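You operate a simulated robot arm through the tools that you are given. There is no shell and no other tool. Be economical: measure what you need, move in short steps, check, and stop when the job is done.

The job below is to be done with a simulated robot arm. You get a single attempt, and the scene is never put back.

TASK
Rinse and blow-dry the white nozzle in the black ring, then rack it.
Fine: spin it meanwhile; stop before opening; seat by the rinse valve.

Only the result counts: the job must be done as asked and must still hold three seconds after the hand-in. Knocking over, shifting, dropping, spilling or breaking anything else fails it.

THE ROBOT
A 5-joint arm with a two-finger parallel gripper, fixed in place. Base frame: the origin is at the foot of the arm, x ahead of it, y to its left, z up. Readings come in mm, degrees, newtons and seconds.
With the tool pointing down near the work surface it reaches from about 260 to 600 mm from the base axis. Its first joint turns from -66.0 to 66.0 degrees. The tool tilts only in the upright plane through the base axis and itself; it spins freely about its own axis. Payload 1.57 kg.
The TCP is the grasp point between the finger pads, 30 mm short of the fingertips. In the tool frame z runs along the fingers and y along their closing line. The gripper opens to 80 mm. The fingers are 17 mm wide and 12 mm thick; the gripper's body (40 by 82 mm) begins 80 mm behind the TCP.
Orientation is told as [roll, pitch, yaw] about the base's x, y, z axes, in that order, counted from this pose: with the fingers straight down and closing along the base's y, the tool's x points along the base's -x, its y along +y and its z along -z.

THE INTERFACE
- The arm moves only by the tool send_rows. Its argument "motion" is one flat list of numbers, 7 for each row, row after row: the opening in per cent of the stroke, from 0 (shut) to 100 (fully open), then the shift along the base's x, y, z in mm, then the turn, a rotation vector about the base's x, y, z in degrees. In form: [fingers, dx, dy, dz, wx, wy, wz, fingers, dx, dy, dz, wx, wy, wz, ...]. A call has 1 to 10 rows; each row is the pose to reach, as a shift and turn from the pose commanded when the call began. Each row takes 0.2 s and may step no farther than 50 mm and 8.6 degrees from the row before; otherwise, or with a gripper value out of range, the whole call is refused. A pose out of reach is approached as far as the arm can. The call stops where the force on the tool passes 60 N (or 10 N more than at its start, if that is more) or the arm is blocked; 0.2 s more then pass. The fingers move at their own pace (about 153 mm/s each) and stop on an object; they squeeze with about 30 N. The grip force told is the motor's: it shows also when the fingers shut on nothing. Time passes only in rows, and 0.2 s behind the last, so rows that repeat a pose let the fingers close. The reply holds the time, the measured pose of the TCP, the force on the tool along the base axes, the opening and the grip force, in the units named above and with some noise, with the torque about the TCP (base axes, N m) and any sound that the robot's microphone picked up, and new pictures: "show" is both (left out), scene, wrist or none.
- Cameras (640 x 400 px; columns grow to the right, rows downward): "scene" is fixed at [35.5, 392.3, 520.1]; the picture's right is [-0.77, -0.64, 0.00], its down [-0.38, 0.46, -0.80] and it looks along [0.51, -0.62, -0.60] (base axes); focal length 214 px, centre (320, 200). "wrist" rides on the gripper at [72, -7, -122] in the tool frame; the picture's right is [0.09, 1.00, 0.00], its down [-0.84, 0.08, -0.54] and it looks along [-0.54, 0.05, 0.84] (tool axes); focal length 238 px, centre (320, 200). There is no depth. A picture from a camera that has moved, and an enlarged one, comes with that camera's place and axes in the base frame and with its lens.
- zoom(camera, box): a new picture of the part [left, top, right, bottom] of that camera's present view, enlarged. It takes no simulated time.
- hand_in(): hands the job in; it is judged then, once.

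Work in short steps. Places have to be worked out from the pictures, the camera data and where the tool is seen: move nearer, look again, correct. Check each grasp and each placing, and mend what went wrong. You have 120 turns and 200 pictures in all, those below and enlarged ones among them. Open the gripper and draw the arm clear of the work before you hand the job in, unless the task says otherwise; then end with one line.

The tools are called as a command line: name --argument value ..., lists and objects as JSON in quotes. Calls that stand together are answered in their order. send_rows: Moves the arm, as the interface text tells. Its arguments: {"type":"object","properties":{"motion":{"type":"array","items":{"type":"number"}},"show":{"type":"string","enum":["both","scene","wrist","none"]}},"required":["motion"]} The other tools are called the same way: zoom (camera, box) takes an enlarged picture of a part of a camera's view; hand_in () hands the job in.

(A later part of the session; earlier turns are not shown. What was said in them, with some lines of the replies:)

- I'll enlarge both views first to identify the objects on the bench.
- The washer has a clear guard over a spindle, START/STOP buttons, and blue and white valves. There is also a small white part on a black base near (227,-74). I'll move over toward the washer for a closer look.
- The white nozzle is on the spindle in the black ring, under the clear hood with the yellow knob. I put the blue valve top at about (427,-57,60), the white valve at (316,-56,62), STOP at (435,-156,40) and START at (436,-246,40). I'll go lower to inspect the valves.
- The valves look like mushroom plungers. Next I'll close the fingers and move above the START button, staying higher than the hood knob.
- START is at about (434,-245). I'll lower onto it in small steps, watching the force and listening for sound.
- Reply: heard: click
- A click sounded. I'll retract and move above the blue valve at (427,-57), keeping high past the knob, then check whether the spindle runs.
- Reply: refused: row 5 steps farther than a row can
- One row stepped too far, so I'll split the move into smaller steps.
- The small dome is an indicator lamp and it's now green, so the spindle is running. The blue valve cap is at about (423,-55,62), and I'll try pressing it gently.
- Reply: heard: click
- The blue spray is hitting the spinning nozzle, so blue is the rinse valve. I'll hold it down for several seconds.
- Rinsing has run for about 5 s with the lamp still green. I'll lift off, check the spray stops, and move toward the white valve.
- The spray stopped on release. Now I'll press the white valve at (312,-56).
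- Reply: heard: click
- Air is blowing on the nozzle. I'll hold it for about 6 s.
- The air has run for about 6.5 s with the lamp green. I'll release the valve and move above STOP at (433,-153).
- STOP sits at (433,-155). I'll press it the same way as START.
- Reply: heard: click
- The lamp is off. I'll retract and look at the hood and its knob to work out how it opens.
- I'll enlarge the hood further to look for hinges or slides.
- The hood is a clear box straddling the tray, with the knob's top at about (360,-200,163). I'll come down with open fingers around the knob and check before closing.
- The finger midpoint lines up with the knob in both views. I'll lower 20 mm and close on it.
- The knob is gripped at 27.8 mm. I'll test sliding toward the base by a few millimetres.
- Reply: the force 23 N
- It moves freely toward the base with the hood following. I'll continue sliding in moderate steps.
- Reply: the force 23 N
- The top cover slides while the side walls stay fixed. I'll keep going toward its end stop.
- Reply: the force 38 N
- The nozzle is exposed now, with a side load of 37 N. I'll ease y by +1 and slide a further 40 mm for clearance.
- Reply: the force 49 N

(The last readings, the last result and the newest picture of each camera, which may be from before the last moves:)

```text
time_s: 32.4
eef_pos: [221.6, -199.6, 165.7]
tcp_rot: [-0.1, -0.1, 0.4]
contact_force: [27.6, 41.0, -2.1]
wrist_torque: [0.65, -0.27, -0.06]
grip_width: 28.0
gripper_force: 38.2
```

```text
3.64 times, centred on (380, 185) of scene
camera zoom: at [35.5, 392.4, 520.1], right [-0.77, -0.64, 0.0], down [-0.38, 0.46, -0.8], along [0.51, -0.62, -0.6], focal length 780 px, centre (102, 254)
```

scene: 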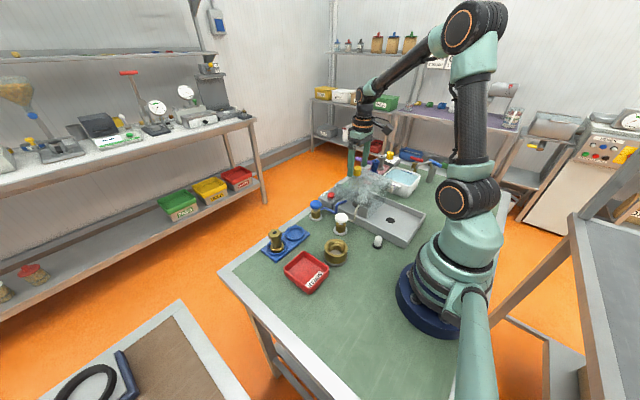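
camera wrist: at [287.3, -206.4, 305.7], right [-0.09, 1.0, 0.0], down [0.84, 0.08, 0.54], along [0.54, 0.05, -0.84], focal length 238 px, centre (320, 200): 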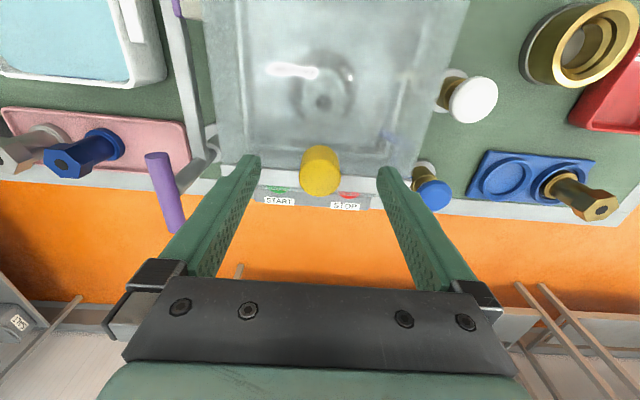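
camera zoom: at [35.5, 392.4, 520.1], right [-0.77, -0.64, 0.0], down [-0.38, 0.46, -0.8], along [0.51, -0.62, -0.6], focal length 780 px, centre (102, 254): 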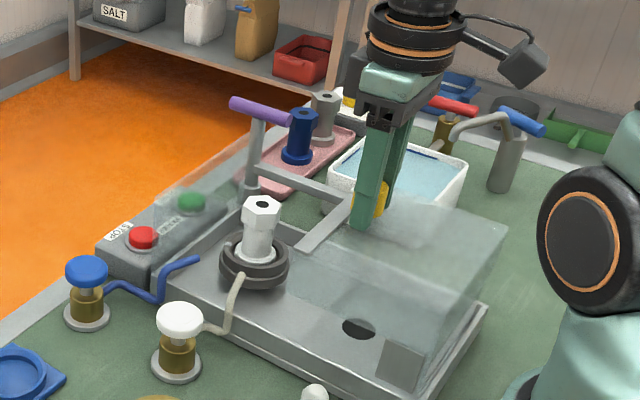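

The hood is at its end stop and the nozzle is fully exposed. I'll release the knob, rise and look at the nozzle.

send_rows --motion '[0, 2, -1, 0, 0, 0, 0, 70, 2, -1, 0, 0, 0, 0, 70, 2, -1, 0, 0, 0, 0, 70, 2, -1, 40, 0, 0, 0, 70, 10, -1, 80, 0, 0, 0, 70, 40, -1, 110, 0, 0, 0, 100, 80, -1, 120, 0, 0, 0]'

zoom --camera "wrist" --box '[200, 0, 440, 170]'

zoom --camera "scene" --box '[320, 150, 400, 220]'

```text
time_s: 34.0
eef_pos: [301.7, -200.5, 283.3]
tcp_rot: [-0.1, 0.1, 0.1]
contact_force: [-0.5, -0.4, -0.4]
wrist_torque: [-0.02, -0.03, 0.0]
grip_width: 80.1
gripper_force: 0.1
camera wrist: at [228.8, -207.0, 406.0], right [-0.09, 1.0, 0.0], down [0.84, 0.08, 0.54], along [0.54, 0.05, -0.84], focal length 238 px, centre (320, 200)
```

scene: 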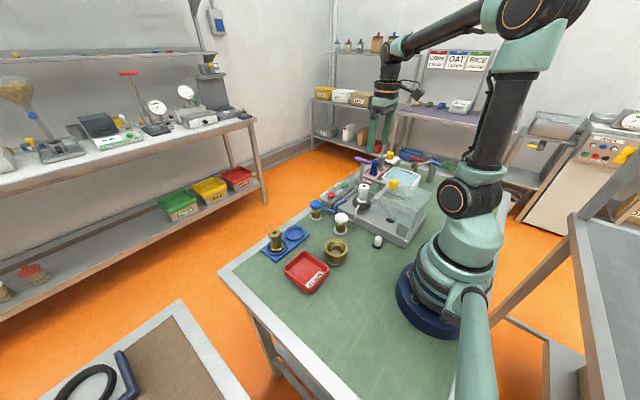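
wrist: 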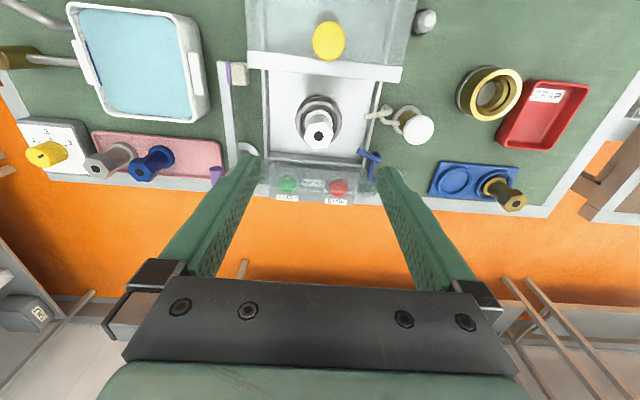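

```text
2.35 times, centred on (320, 85) of wrist
camera zoom: at [228.8, -207.0, 406.0], right [-0.09, 1.0, 0.0], down [0.84, 0.08, 0.54], along [0.54, 0.05, -0.84], focal length 561 px, centre (320, 471)
```

zoom: 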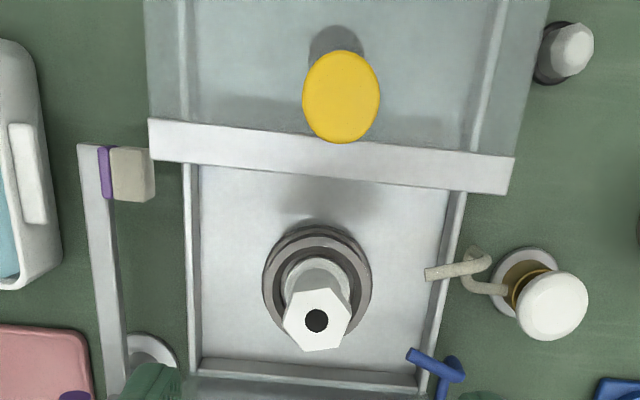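

```text
5.71 times, centred on (360, 185) of scene
camera zoom: at [35.5, 392.3, 520.1], right [-0.77, -0.64, 0.0], down [-0.38, 0.46, -0.8], along [0.51, -0.62, -0.6], focal length 1226 px, centre (91, 286)
```

zoom: 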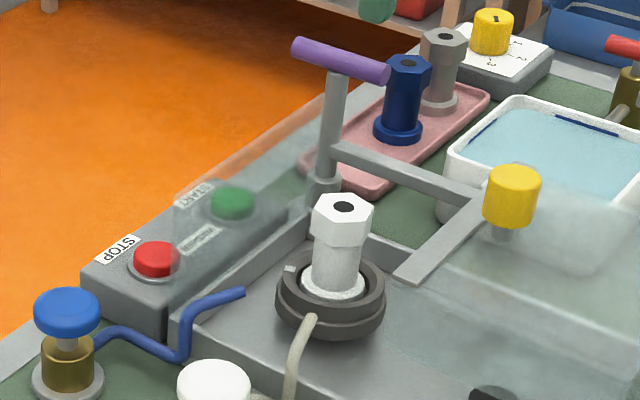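

The white nozzle's hex top is at about (323,-200,105), with flats roughly 23° off the gripper's current closing line. I'll zoom in to check that angle.

zoom --camera "wrist" --box '[290, 85, 350, 165]'

zoom --camera "scene" --box '[345, 175, 385, 210]'

```text
5.00 times, centred on (320, 125) of wrist
camera zoom: at [228.8, -207.0, 406.0], right [-0.09, 1.0, 0.0], down [0.84, 0.08, 0.54], along [0.54, 0.05, -0.84], focal length 1192 px, centre (320, 575)
```

zoom: 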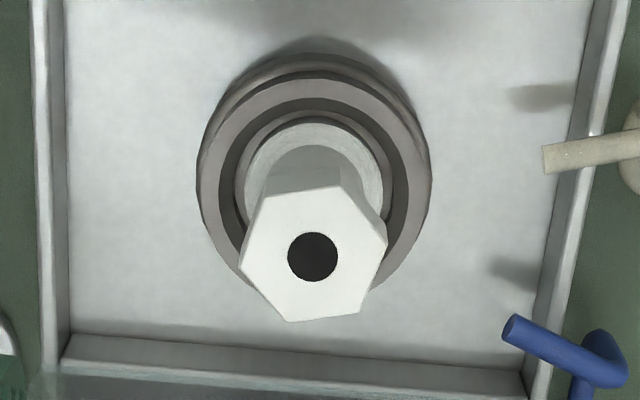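

```text
11.43 times, centred on (365, 192) of scene
camera zoom: at [35.5, 392.3, 520.1], right [-0.77, -0.64, 0.0], down [-0.38, 0.46, -0.8], along [0.51, -0.62, -0.6], focal length 2451 px, centre (-194, 286)
```

zoom: 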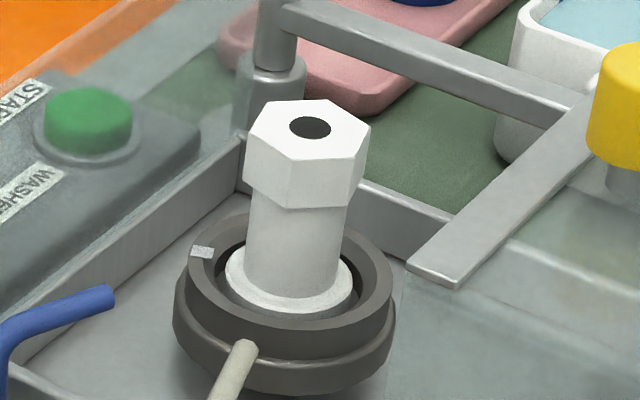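

The hex centre is (325,-200) and its flats call for a spin of −15°, about 33 mm across. I'll move over it at z≈145 with 56 mm opening and check.

send_rows --motion '[70, 12, 0, -30, 0, 0, -7.5, 70, 23, 0.7, -60, 0, 0, -15, 70, 23, 0.7, -100, 0, 0, -15, 70, 23, 0.7, -138, 0, 0, -15]'

zoom --camera "scene" --box '[330, 160, 400, 215]'

zoom --camera "wrist" --box '[240, 80, 400, 200]'

```text
time_s: 35.0
eef_pos: [323.3, -200.2, 145.3]
tcp_rot: [0.0, 0.0, -15.1]
contact_force: [0.4, -0.6, 0.2]
wrist_torque: [-0.01, 0.01, -0.01]
grip_width: 56.2
gripper_force: 0.1
camera wrist: at [251.3, -188.0, 268.5], right [0.17, 0.99, 0.0], down [0.83, -0.14, 0.54], along [0.53, -0.09, -0.84], focal length 238 px, centre (320, 200)
```

scene: 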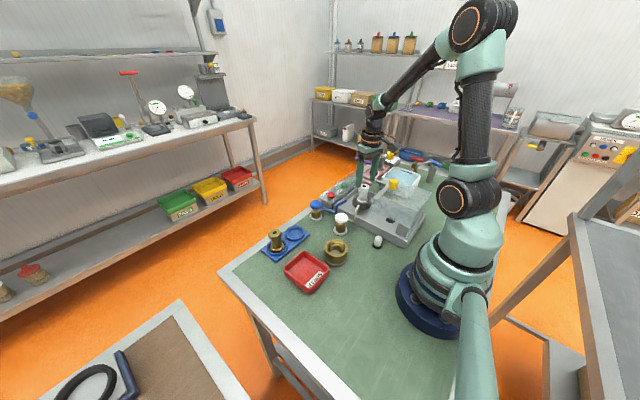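
wrist: 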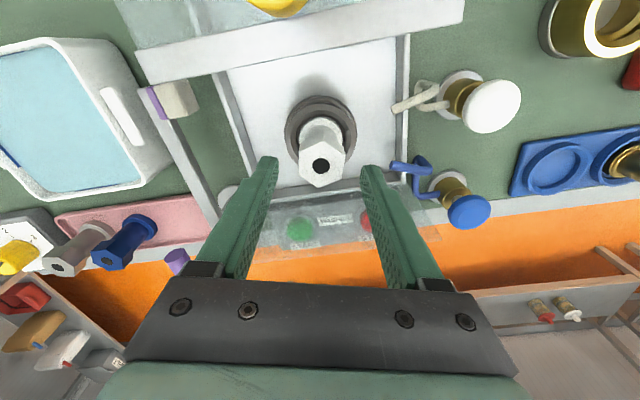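

```text
7.27 times, centred on (365, 188) of scene
camera zoom: at [35.5, 392.3, 520.1], right [-0.77, -0.64, 0.0], down [-0.38, 0.46, -0.8], along [0.51, -0.62, -0.6], focal length 1560 px, centre (-7, 291)
```

zoom: 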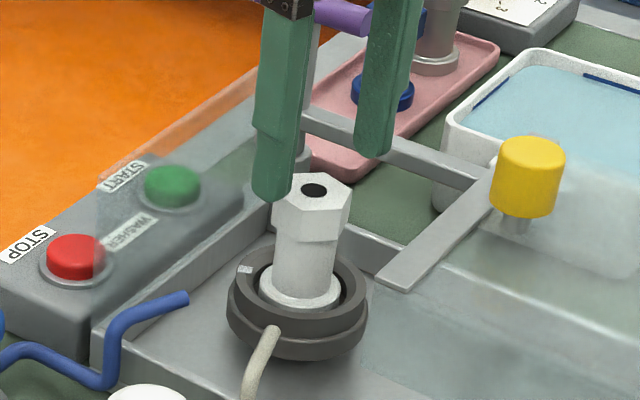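

```text
3.33 times, centred on (320, 140) of wrist
camera zoom: at [251.3, -188.0, 268.5], right [0.17, 0.99, 0.0], down [0.83, -0.14, 0.54], along [0.53, -0.09, -0.84], focal length 794 px, centre (320, 400)
```

zoom: 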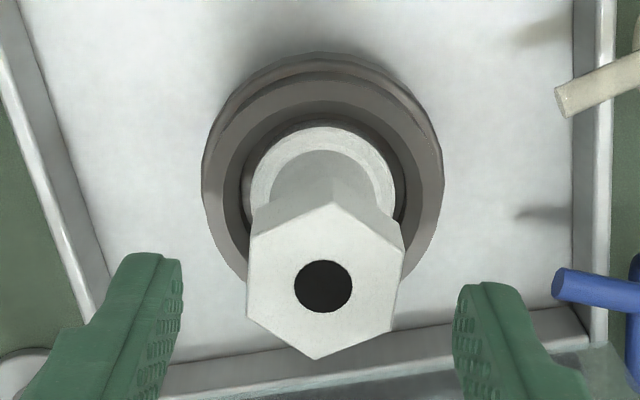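

The flats are now parallel to the pads and the hex is centred at (324.5,-200). I'll descend to z≈94 and close.

send_rows --motion '[70, 1, 0, -25, 0, 0, 0, 70, 1, 0, -42, 0, 0, 0, 70, 1, 0, -51, 0, 0, 0, 0, 1, 0, -51, 0, 0, 0, 0, 1, 0, -51, 0, 0, 0, 0, 1, 0, -51, 0, 0, 0]' --show "none"

zoom --camera "scene" --box '[330, 160, 400, 215]'

```text
time_s: 36.4
eef_pos: [324.7, -200.3, 94.5]
tcp_rot: [-0.1, 0.0, -14.8]
contact_force: [-1.6, 0.6, 0.1]
wrist_torque: [0.01, -0.01, -0.02]
grip_width: 33.1
gripper_force: 30.1
```

```text
7.27 times, centred on (365, 188) of scene
camera zoom: at [35.5, 392.3, 520.1], right [-0.77, -0.64, 0.0], down [-0.38, 0.46, -0.8], along [0.51, -0.62, -0.6], focal length 1560 px, centre (-7, 291)
```

zoom: 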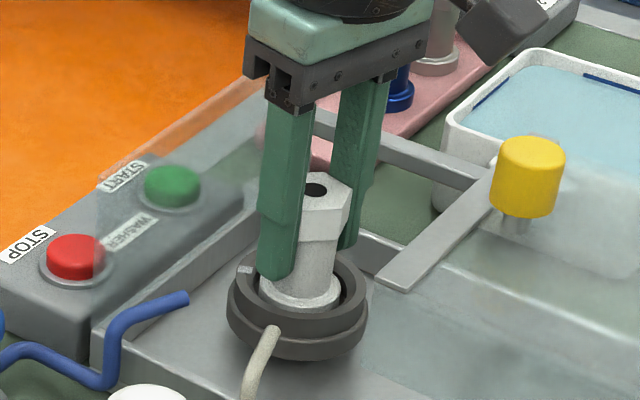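

The grip is 33 mm on the flats. I'll lift slowly and watch the force.

send_rows --motion '[0, 0, 0, 3, 0, 0, 0, 0, 0, 0, 7, 0, 0, 0, 0, 0, 0, 15, 0, 0, 0]' --show "none"

zoom --camera "scene" --box '[330, 160, 400, 215]'

```text
time_s: 37.2
eef_pos: [323.8, -200.5, 109.5]
tcp_rot: [0.1, 0.0, -15.0]
contact_force: [0.3, -0.2, 0.3]
wrist_torque: [-0.01, 0.01, 0.0]
grip_width: 32.9
gripper_force: 30.2
```

```text
7.27 times, centred on (365, 188) of scene
camera zoom: at [35.5, 392.3, 520.1], right [-0.77, -0.64, 0.0], down [-0.38, 0.46, -0.8], along [0.51, -0.62, -0.6], focal length 1560 px, centre (-7, 291)
```

zoom: 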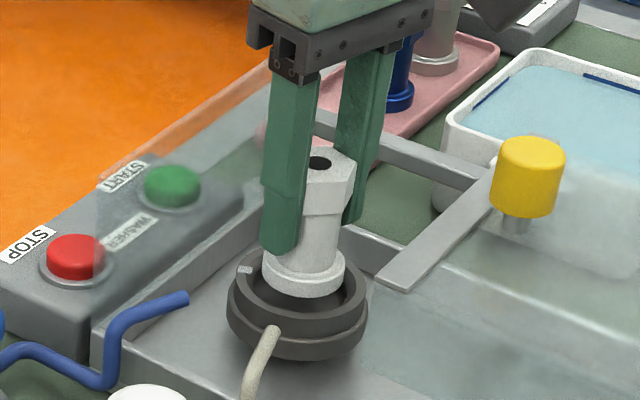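

The nozzle is free. I'll raise it and carry it high toward the empty blue seat at about (414,64).

send_rows --motion '[0, 0, 0, 40, 0, 0, 0, 0, 0, 0, 80, 0, 0, 0, 0, 12, 40, 90, 0, 0, 0, 0, 26, 84, 90, 0, 0, 0, 0, 40, 128, 90, 0, 0, 0, 0, 54, 172, 90, 0, 0, 0, 0, 68, 216, 80, 0, 0, 0, 0, 80, 255, 60, 0, 0, 0]'

zoom --camera "wrist" --box '[240, 80, 400, 200]'

zoom --camera "scene" --box '[250, 190, 330, 270]'

```text
time_s: 39.0
eef_pos: [402.1, 53.1, 170.4]
tcp_rot: [0.0, 0.0, -15.1]
contact_force: [-0.3, 0.3, -1.2]
wrist_torque: [0.02, -0.01, 0.01]
grip_width: 32.9
gripper_force: 30.2
camera wrist: at [331.3, 64.9, 292.3], right [0.17, 0.99, 0.0], down [0.83, -0.14, 0.54], along [0.53, -0.09, -0.84], focal length 238 px, centre (320, 200)
```

scene: 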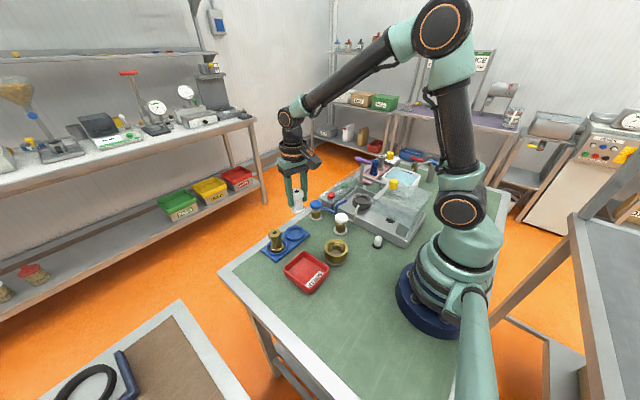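
wrist: 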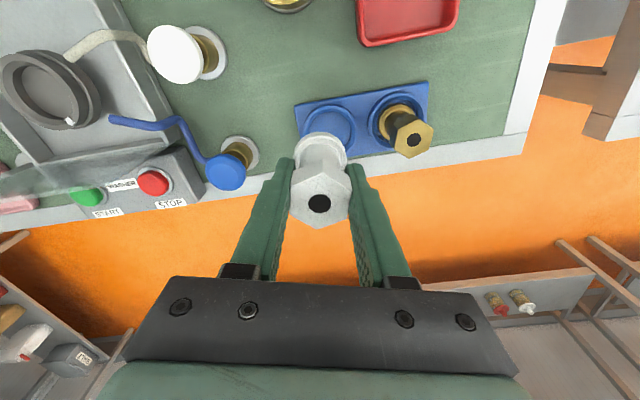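

```text
3.33 times, centred on (320, 140) of wrist
camera zoom: at [331.3, 64.9, 292.3], right [0.17, 0.99, 0.0], down [0.83, -0.14, 0.54], along [0.53, -0.09, -0.84], focal length 794 px, centre (320, 400)
```

zoom: 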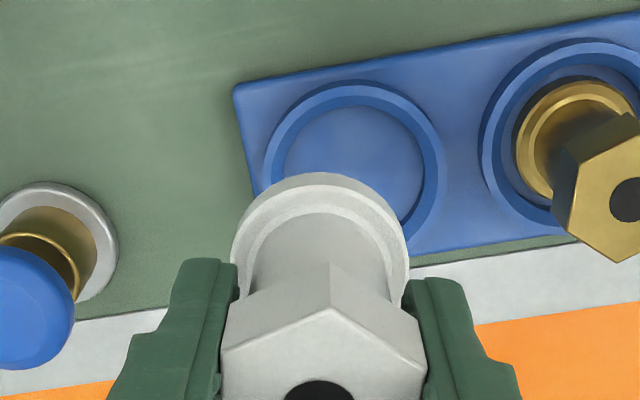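

```text
5.00 times, centred on (290, 230) of scene
camera zoom: at [35.5, 392.3, 520.1], right [-0.77, -0.64, 0.0], down [-0.38, 0.46, -0.8], along [0.51, -0.62, -0.6], focal length 1072 px, centre (470, 50)
```

zoom: 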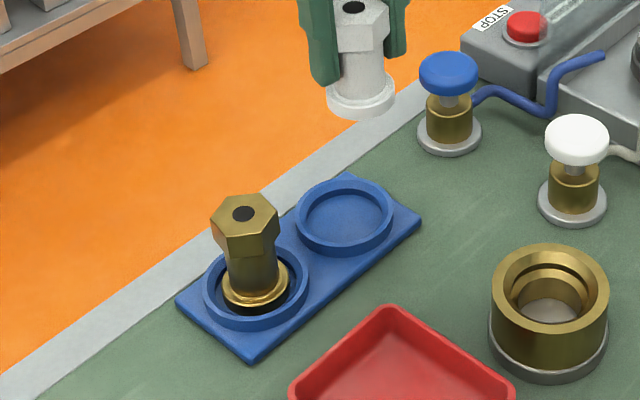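

The seat centre works out at about (416.5,61), combining both views. I'll move over it and lower to TCP z≈85, leaving the bottom about 15 mm above the rim, then check.

send_rows --motion '[0, 14.4, 8, -20, 0, 0, 0, 0, 14.4, 8, -55, 0, 0, 0, 0, 14.4, 8, -85, 0, 0, 0]'

zoom --camera "wrist" --box '[240, 80, 400, 200]'

zoom --camera "scene" --box '[260, 200, 330, 260]'

```text
time_s: 39.8
eef_pos: [417.7, 61.6, 82.3]
tcp_rot: [0.0, 0.0, -15.0]
contact_force: [0.0, -0.1, 0.2]
wrist_torque: [0.01, -0.03, 0.02]
grip_width: 32.8
gripper_force: 30.0
camera wrist: at [347.0, 73.4, 206.2], right [0.17, 0.99, 0.0], down [0.83, -0.14, 0.54], along [0.53, -0.09, -0.84], focal length 238 px, centre (320, 200)
```

scene: 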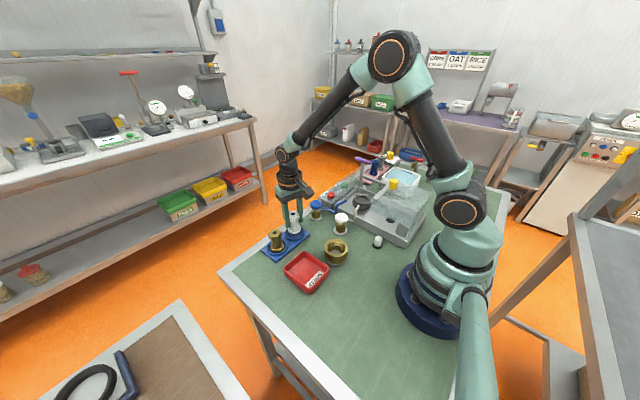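
wrist: 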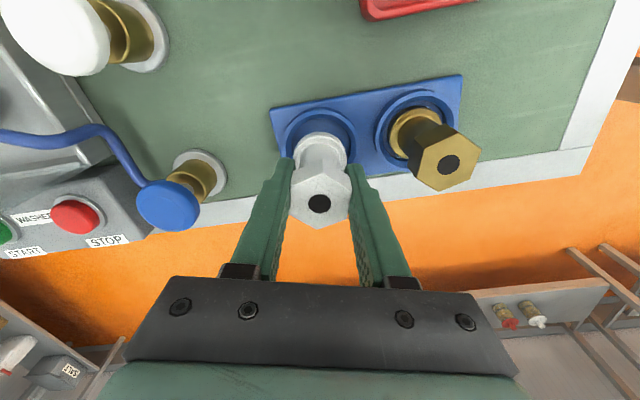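

```text
3.33 times, centred on (320, 140) of wrist
camera zoom: at [347.0, 73.4, 206.2], right [0.17, 0.99, 0.0], down [0.83, -0.14, 0.54], along [0.53, -0.09, -0.84], focal length 794 px, centre (320, 400)
```

zoom: 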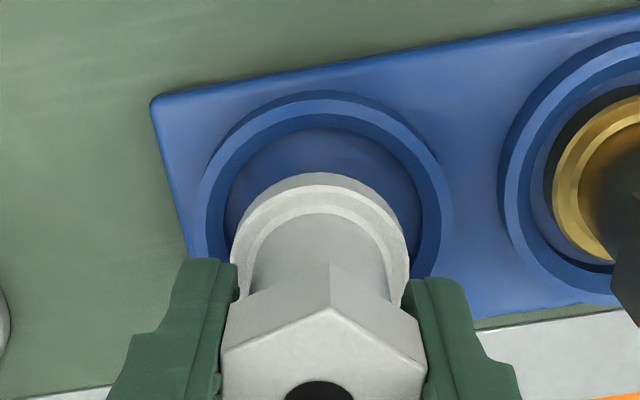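

```text
6.67 times, centred on (295, 230) of scene
camera zoom: at [35.5, 392.3, 520.1], right [-0.77, -0.64, 0.0], down [-0.38, 0.46, -0.8], along [0.51, -0.62, -0.6], focal length 1430 px, centre (487, 0)
```

zoom: 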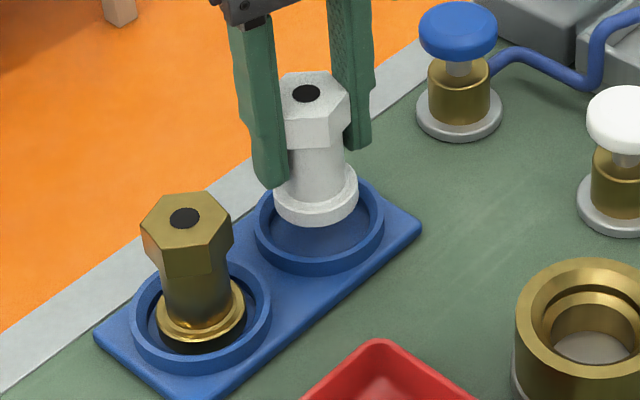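

The nozzle is centred over the seat within a millimetre or so. I'll lower in small steps until contact.

send_rows --motion '[0, -1, 0, -8, 0, 0, 0, 0, -1, 0, -13, 0, 0, 0, 0, -1, 0, -16, 0, 0, 0, 0, -1, 0, -18, 0, 0, 0]' --show "none"

zoom --camera "scene" --box '[260, 200, 330, 260]'

```text
time_s: 40.8
eef_pos: [417.7, 61.0, 66.3]
tcp_rot: [0.0, 0.1, -15.0]
contact_force: [0.1, 0.2, -1.2]
wrist_torque: [0.02, 0.02, 0.01]
grip_width: 33.1
gripper_force: 30.3
```

```text
6.67 times, centred on (295, 230) of scene
camera zoom: at [35.5, 392.3, 520.1], right [-0.77, -0.64, 0.0], down [-0.38, 0.46, -0.8], along [0.51, -0.62, -0.6], focal length 1430 px, centre (487, 0)
```

zoom: 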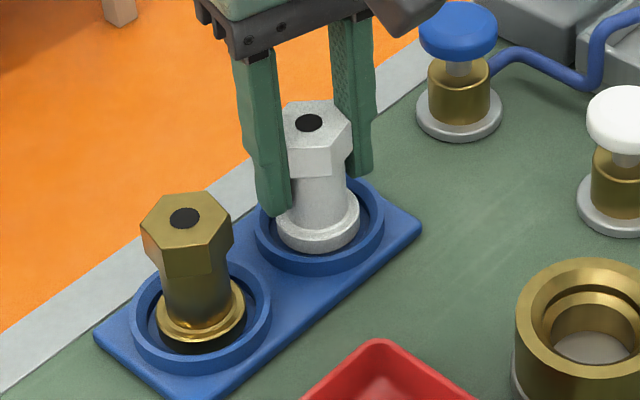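

There's no contact yet, so I'll keep lowering in fine steps.

send_rows --motion '[0, 0, 0, -2, 0, 0, 0, 0, 0, 0, -4, 0, 0, 0, 0, 0, 0, -5, 0, 0, 0]' --show "none"

zoom --camera "scene" --box '[260, 200, 330, 260]'

```text
time_s: 41.6
eef_pos: [419.3, 62.2, 62.0]
tcp_rot: [0.1, -0.2, -15.1]
contact_force: [-3.6, -6.7, 23.2]
wrist_torque: [-0.08, -0.03, 0.01]
grip_width: 33.6
gripper_force: 30.4
```

```text
6.67 times, centred on (295, 230) of scene
camera zoom: at [35.4, 392.3, 520.1], right [-0.77, -0.64, 0.0], down [-0.38, 0.46, -0.8], along [0.51, -0.62, -0.6], focal length 1430 px, centre (487, 0)
```

zoom: 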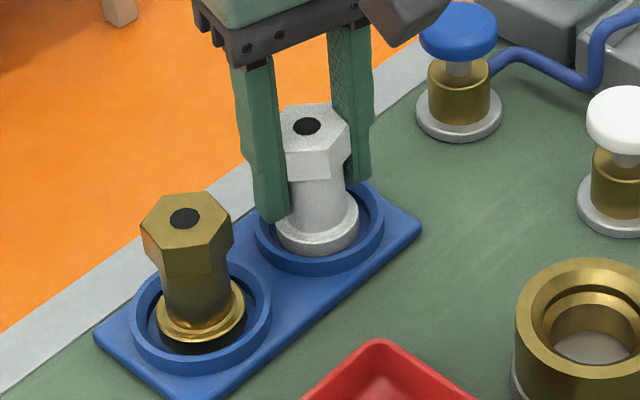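

Contact at 23 N with TCP z 62, which fits the seat floor. I'll zoom in to confirm it sits inside the rim before releasing.

zoom --camera "scene" --box '[275, 215, 310, 250]'

zoom --camera "wrist" --box '[260, 80, 380, 180]'

```text
11.43 times, centred on (292, 232) of scene
camera zoom: at [35.4, 392.3, 520.1], right [-0.77, -0.64, 0.0], down [-0.38, 0.46, -0.8], along [0.51, -0.62, -0.6], focal length 2451 px, centre (634, -171)
```

zoom: 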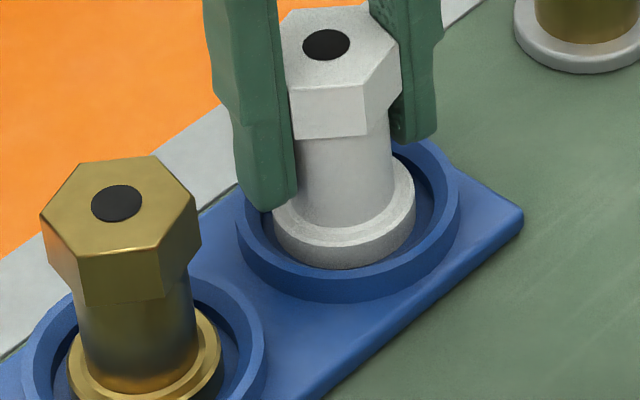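

```text
4.00 times, centred on (320, 130) of wrist
camera zoom: at [347.4, 74.5, 184.3], right [0.17, 0.99, 0.0], down [0.83, -0.14, 0.54], along [0.54, -0.09, -0.84], focal length 953 px, centre (320, 480)
```

zoom: 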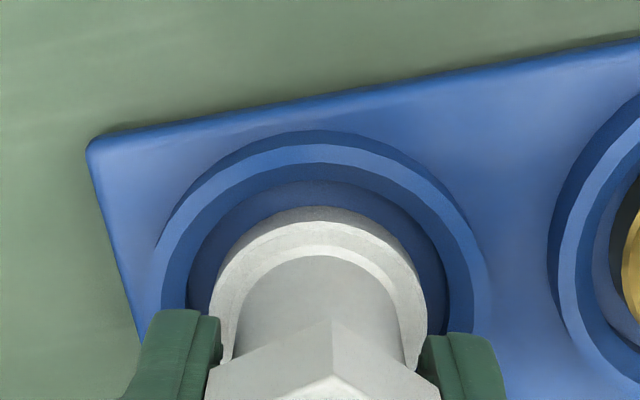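

The flange is inside the rim on the floor. I'll relax the push slightly, open to about 52 mm, and withdraw straight up.

send_rows --motion '[0, 0, 0, 1, 0, 0, 0, 50, 0, 0, 1, 0, 0, 0, 62, 0, 0, 1, 0, 0, 0, 62, 0, 0, 1, 0, 0, 0, 62, 0, 0, 30, 0, 0, 0, 62, 0, 0, 70, 0, 0, 0, 62, -10, 0, 110, 0, 0, 0, 62, -30, 0, 150, 0, 0, 0]'

zoom --camera "scene" --box '[260, 200, 330, 260]'

zoom --camera "wrist" --box '[280, 40, 440, 180]'

```text
time_s: 43.4
eef_pos: [388.0, 62.0, 211.2]
tcp_rot: [0.1, 0.0, -14.9]
contact_force: [1.1, -0.4, -0.5]
wrist_torque: [-0.02, 0.02, -0.01]
grip_width: 49.6
gripper_force: 0.1
camera wrist: at [316.1, 74.4, 333.7], right [0.17, 0.99, 0.0], down [0.83, -0.14, 0.54], along [0.53, -0.09, -0.84], focal length 238 px, centre (320, 200)
```

scene: 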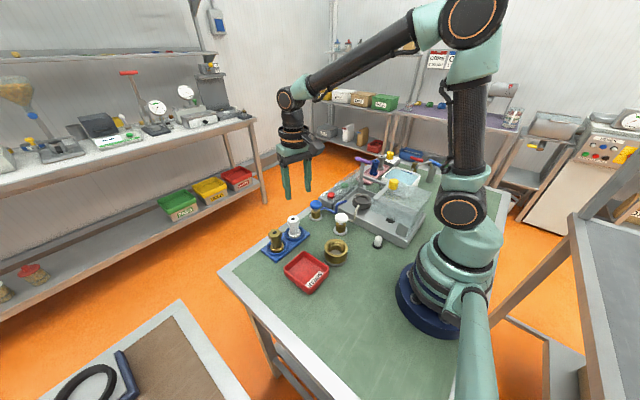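
wrist: 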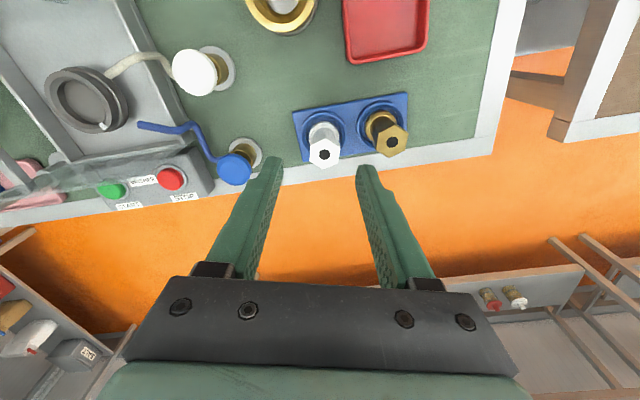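

```text
6.67 times, centred on (295, 230) of scene
camera zoom: at [35.5, 392.3, 520.1], right [-0.77, -0.64, 0.0], down [-0.38, 0.46, -0.8], along [0.51, -0.62, -0.6], focal length 1430 px, centre (487, 0)
```

zoom: 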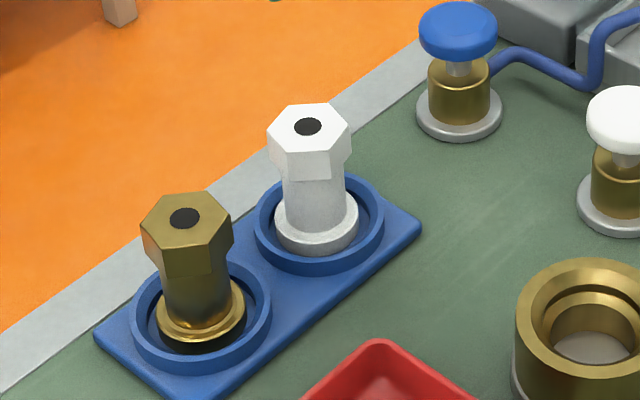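

```text
2.86 times, centred on (360, 110) of wrist
camera zoom: at [316.1, 74.4, 333.7], right [0.17, 0.99, 0.0], down [0.83, -0.14, 0.54], along [0.53, -0.09, -0.84], focal length 681 px, centre (206, 457)
```

zoom: 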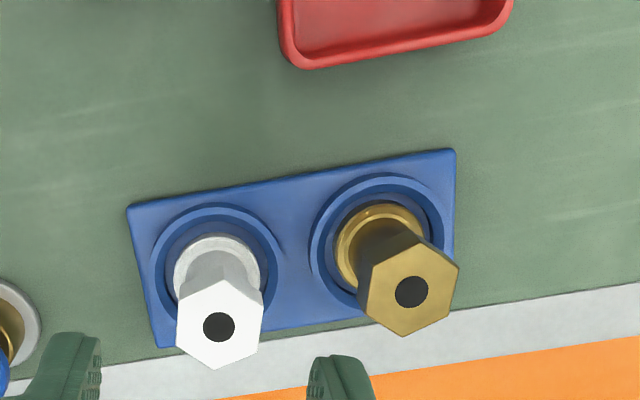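

The white nozzle stands upright in the seat beside the blue rinse valve. The lamp is off, both valves are released and the arm is clear. I'll open the gripper fully and settle before handing in.

send_rows --motion '[100, -15, 0, 30, 0, 0, 0, 100, -30, 0, 60, 0, 0, 0, 100, -30, 0, 60, 0, 0, 0]' --show "scene"

hand_in

```text
time_s: 44.2
eef_pos: [356.7, 60.9, 272.7]
tcp_rot: [0.0, 0.0, -14.9]
contact_force: [-0.7, 0.3, -0.4]
wrist_torque: [-0.01, 0.04, -0.02]
grip_width: 80.1
gripper_force: 0.0
```

scene: 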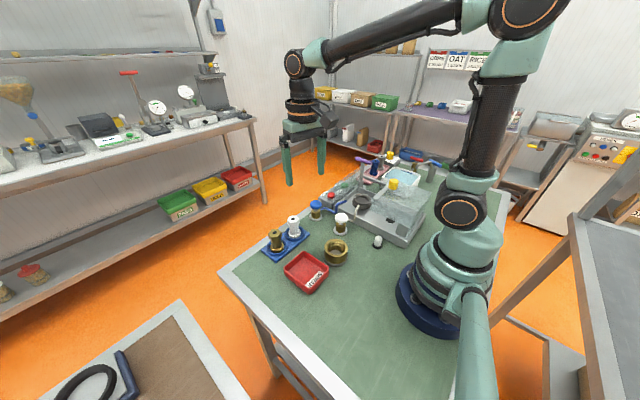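

```text
The job is handed in.
```

The white nozzle was rinsed and blow-dried while spinning, the washer was stopped before I opened the hood, and the nozzle now sits in the rack seat by the blue rinse valve; I left the hood open.
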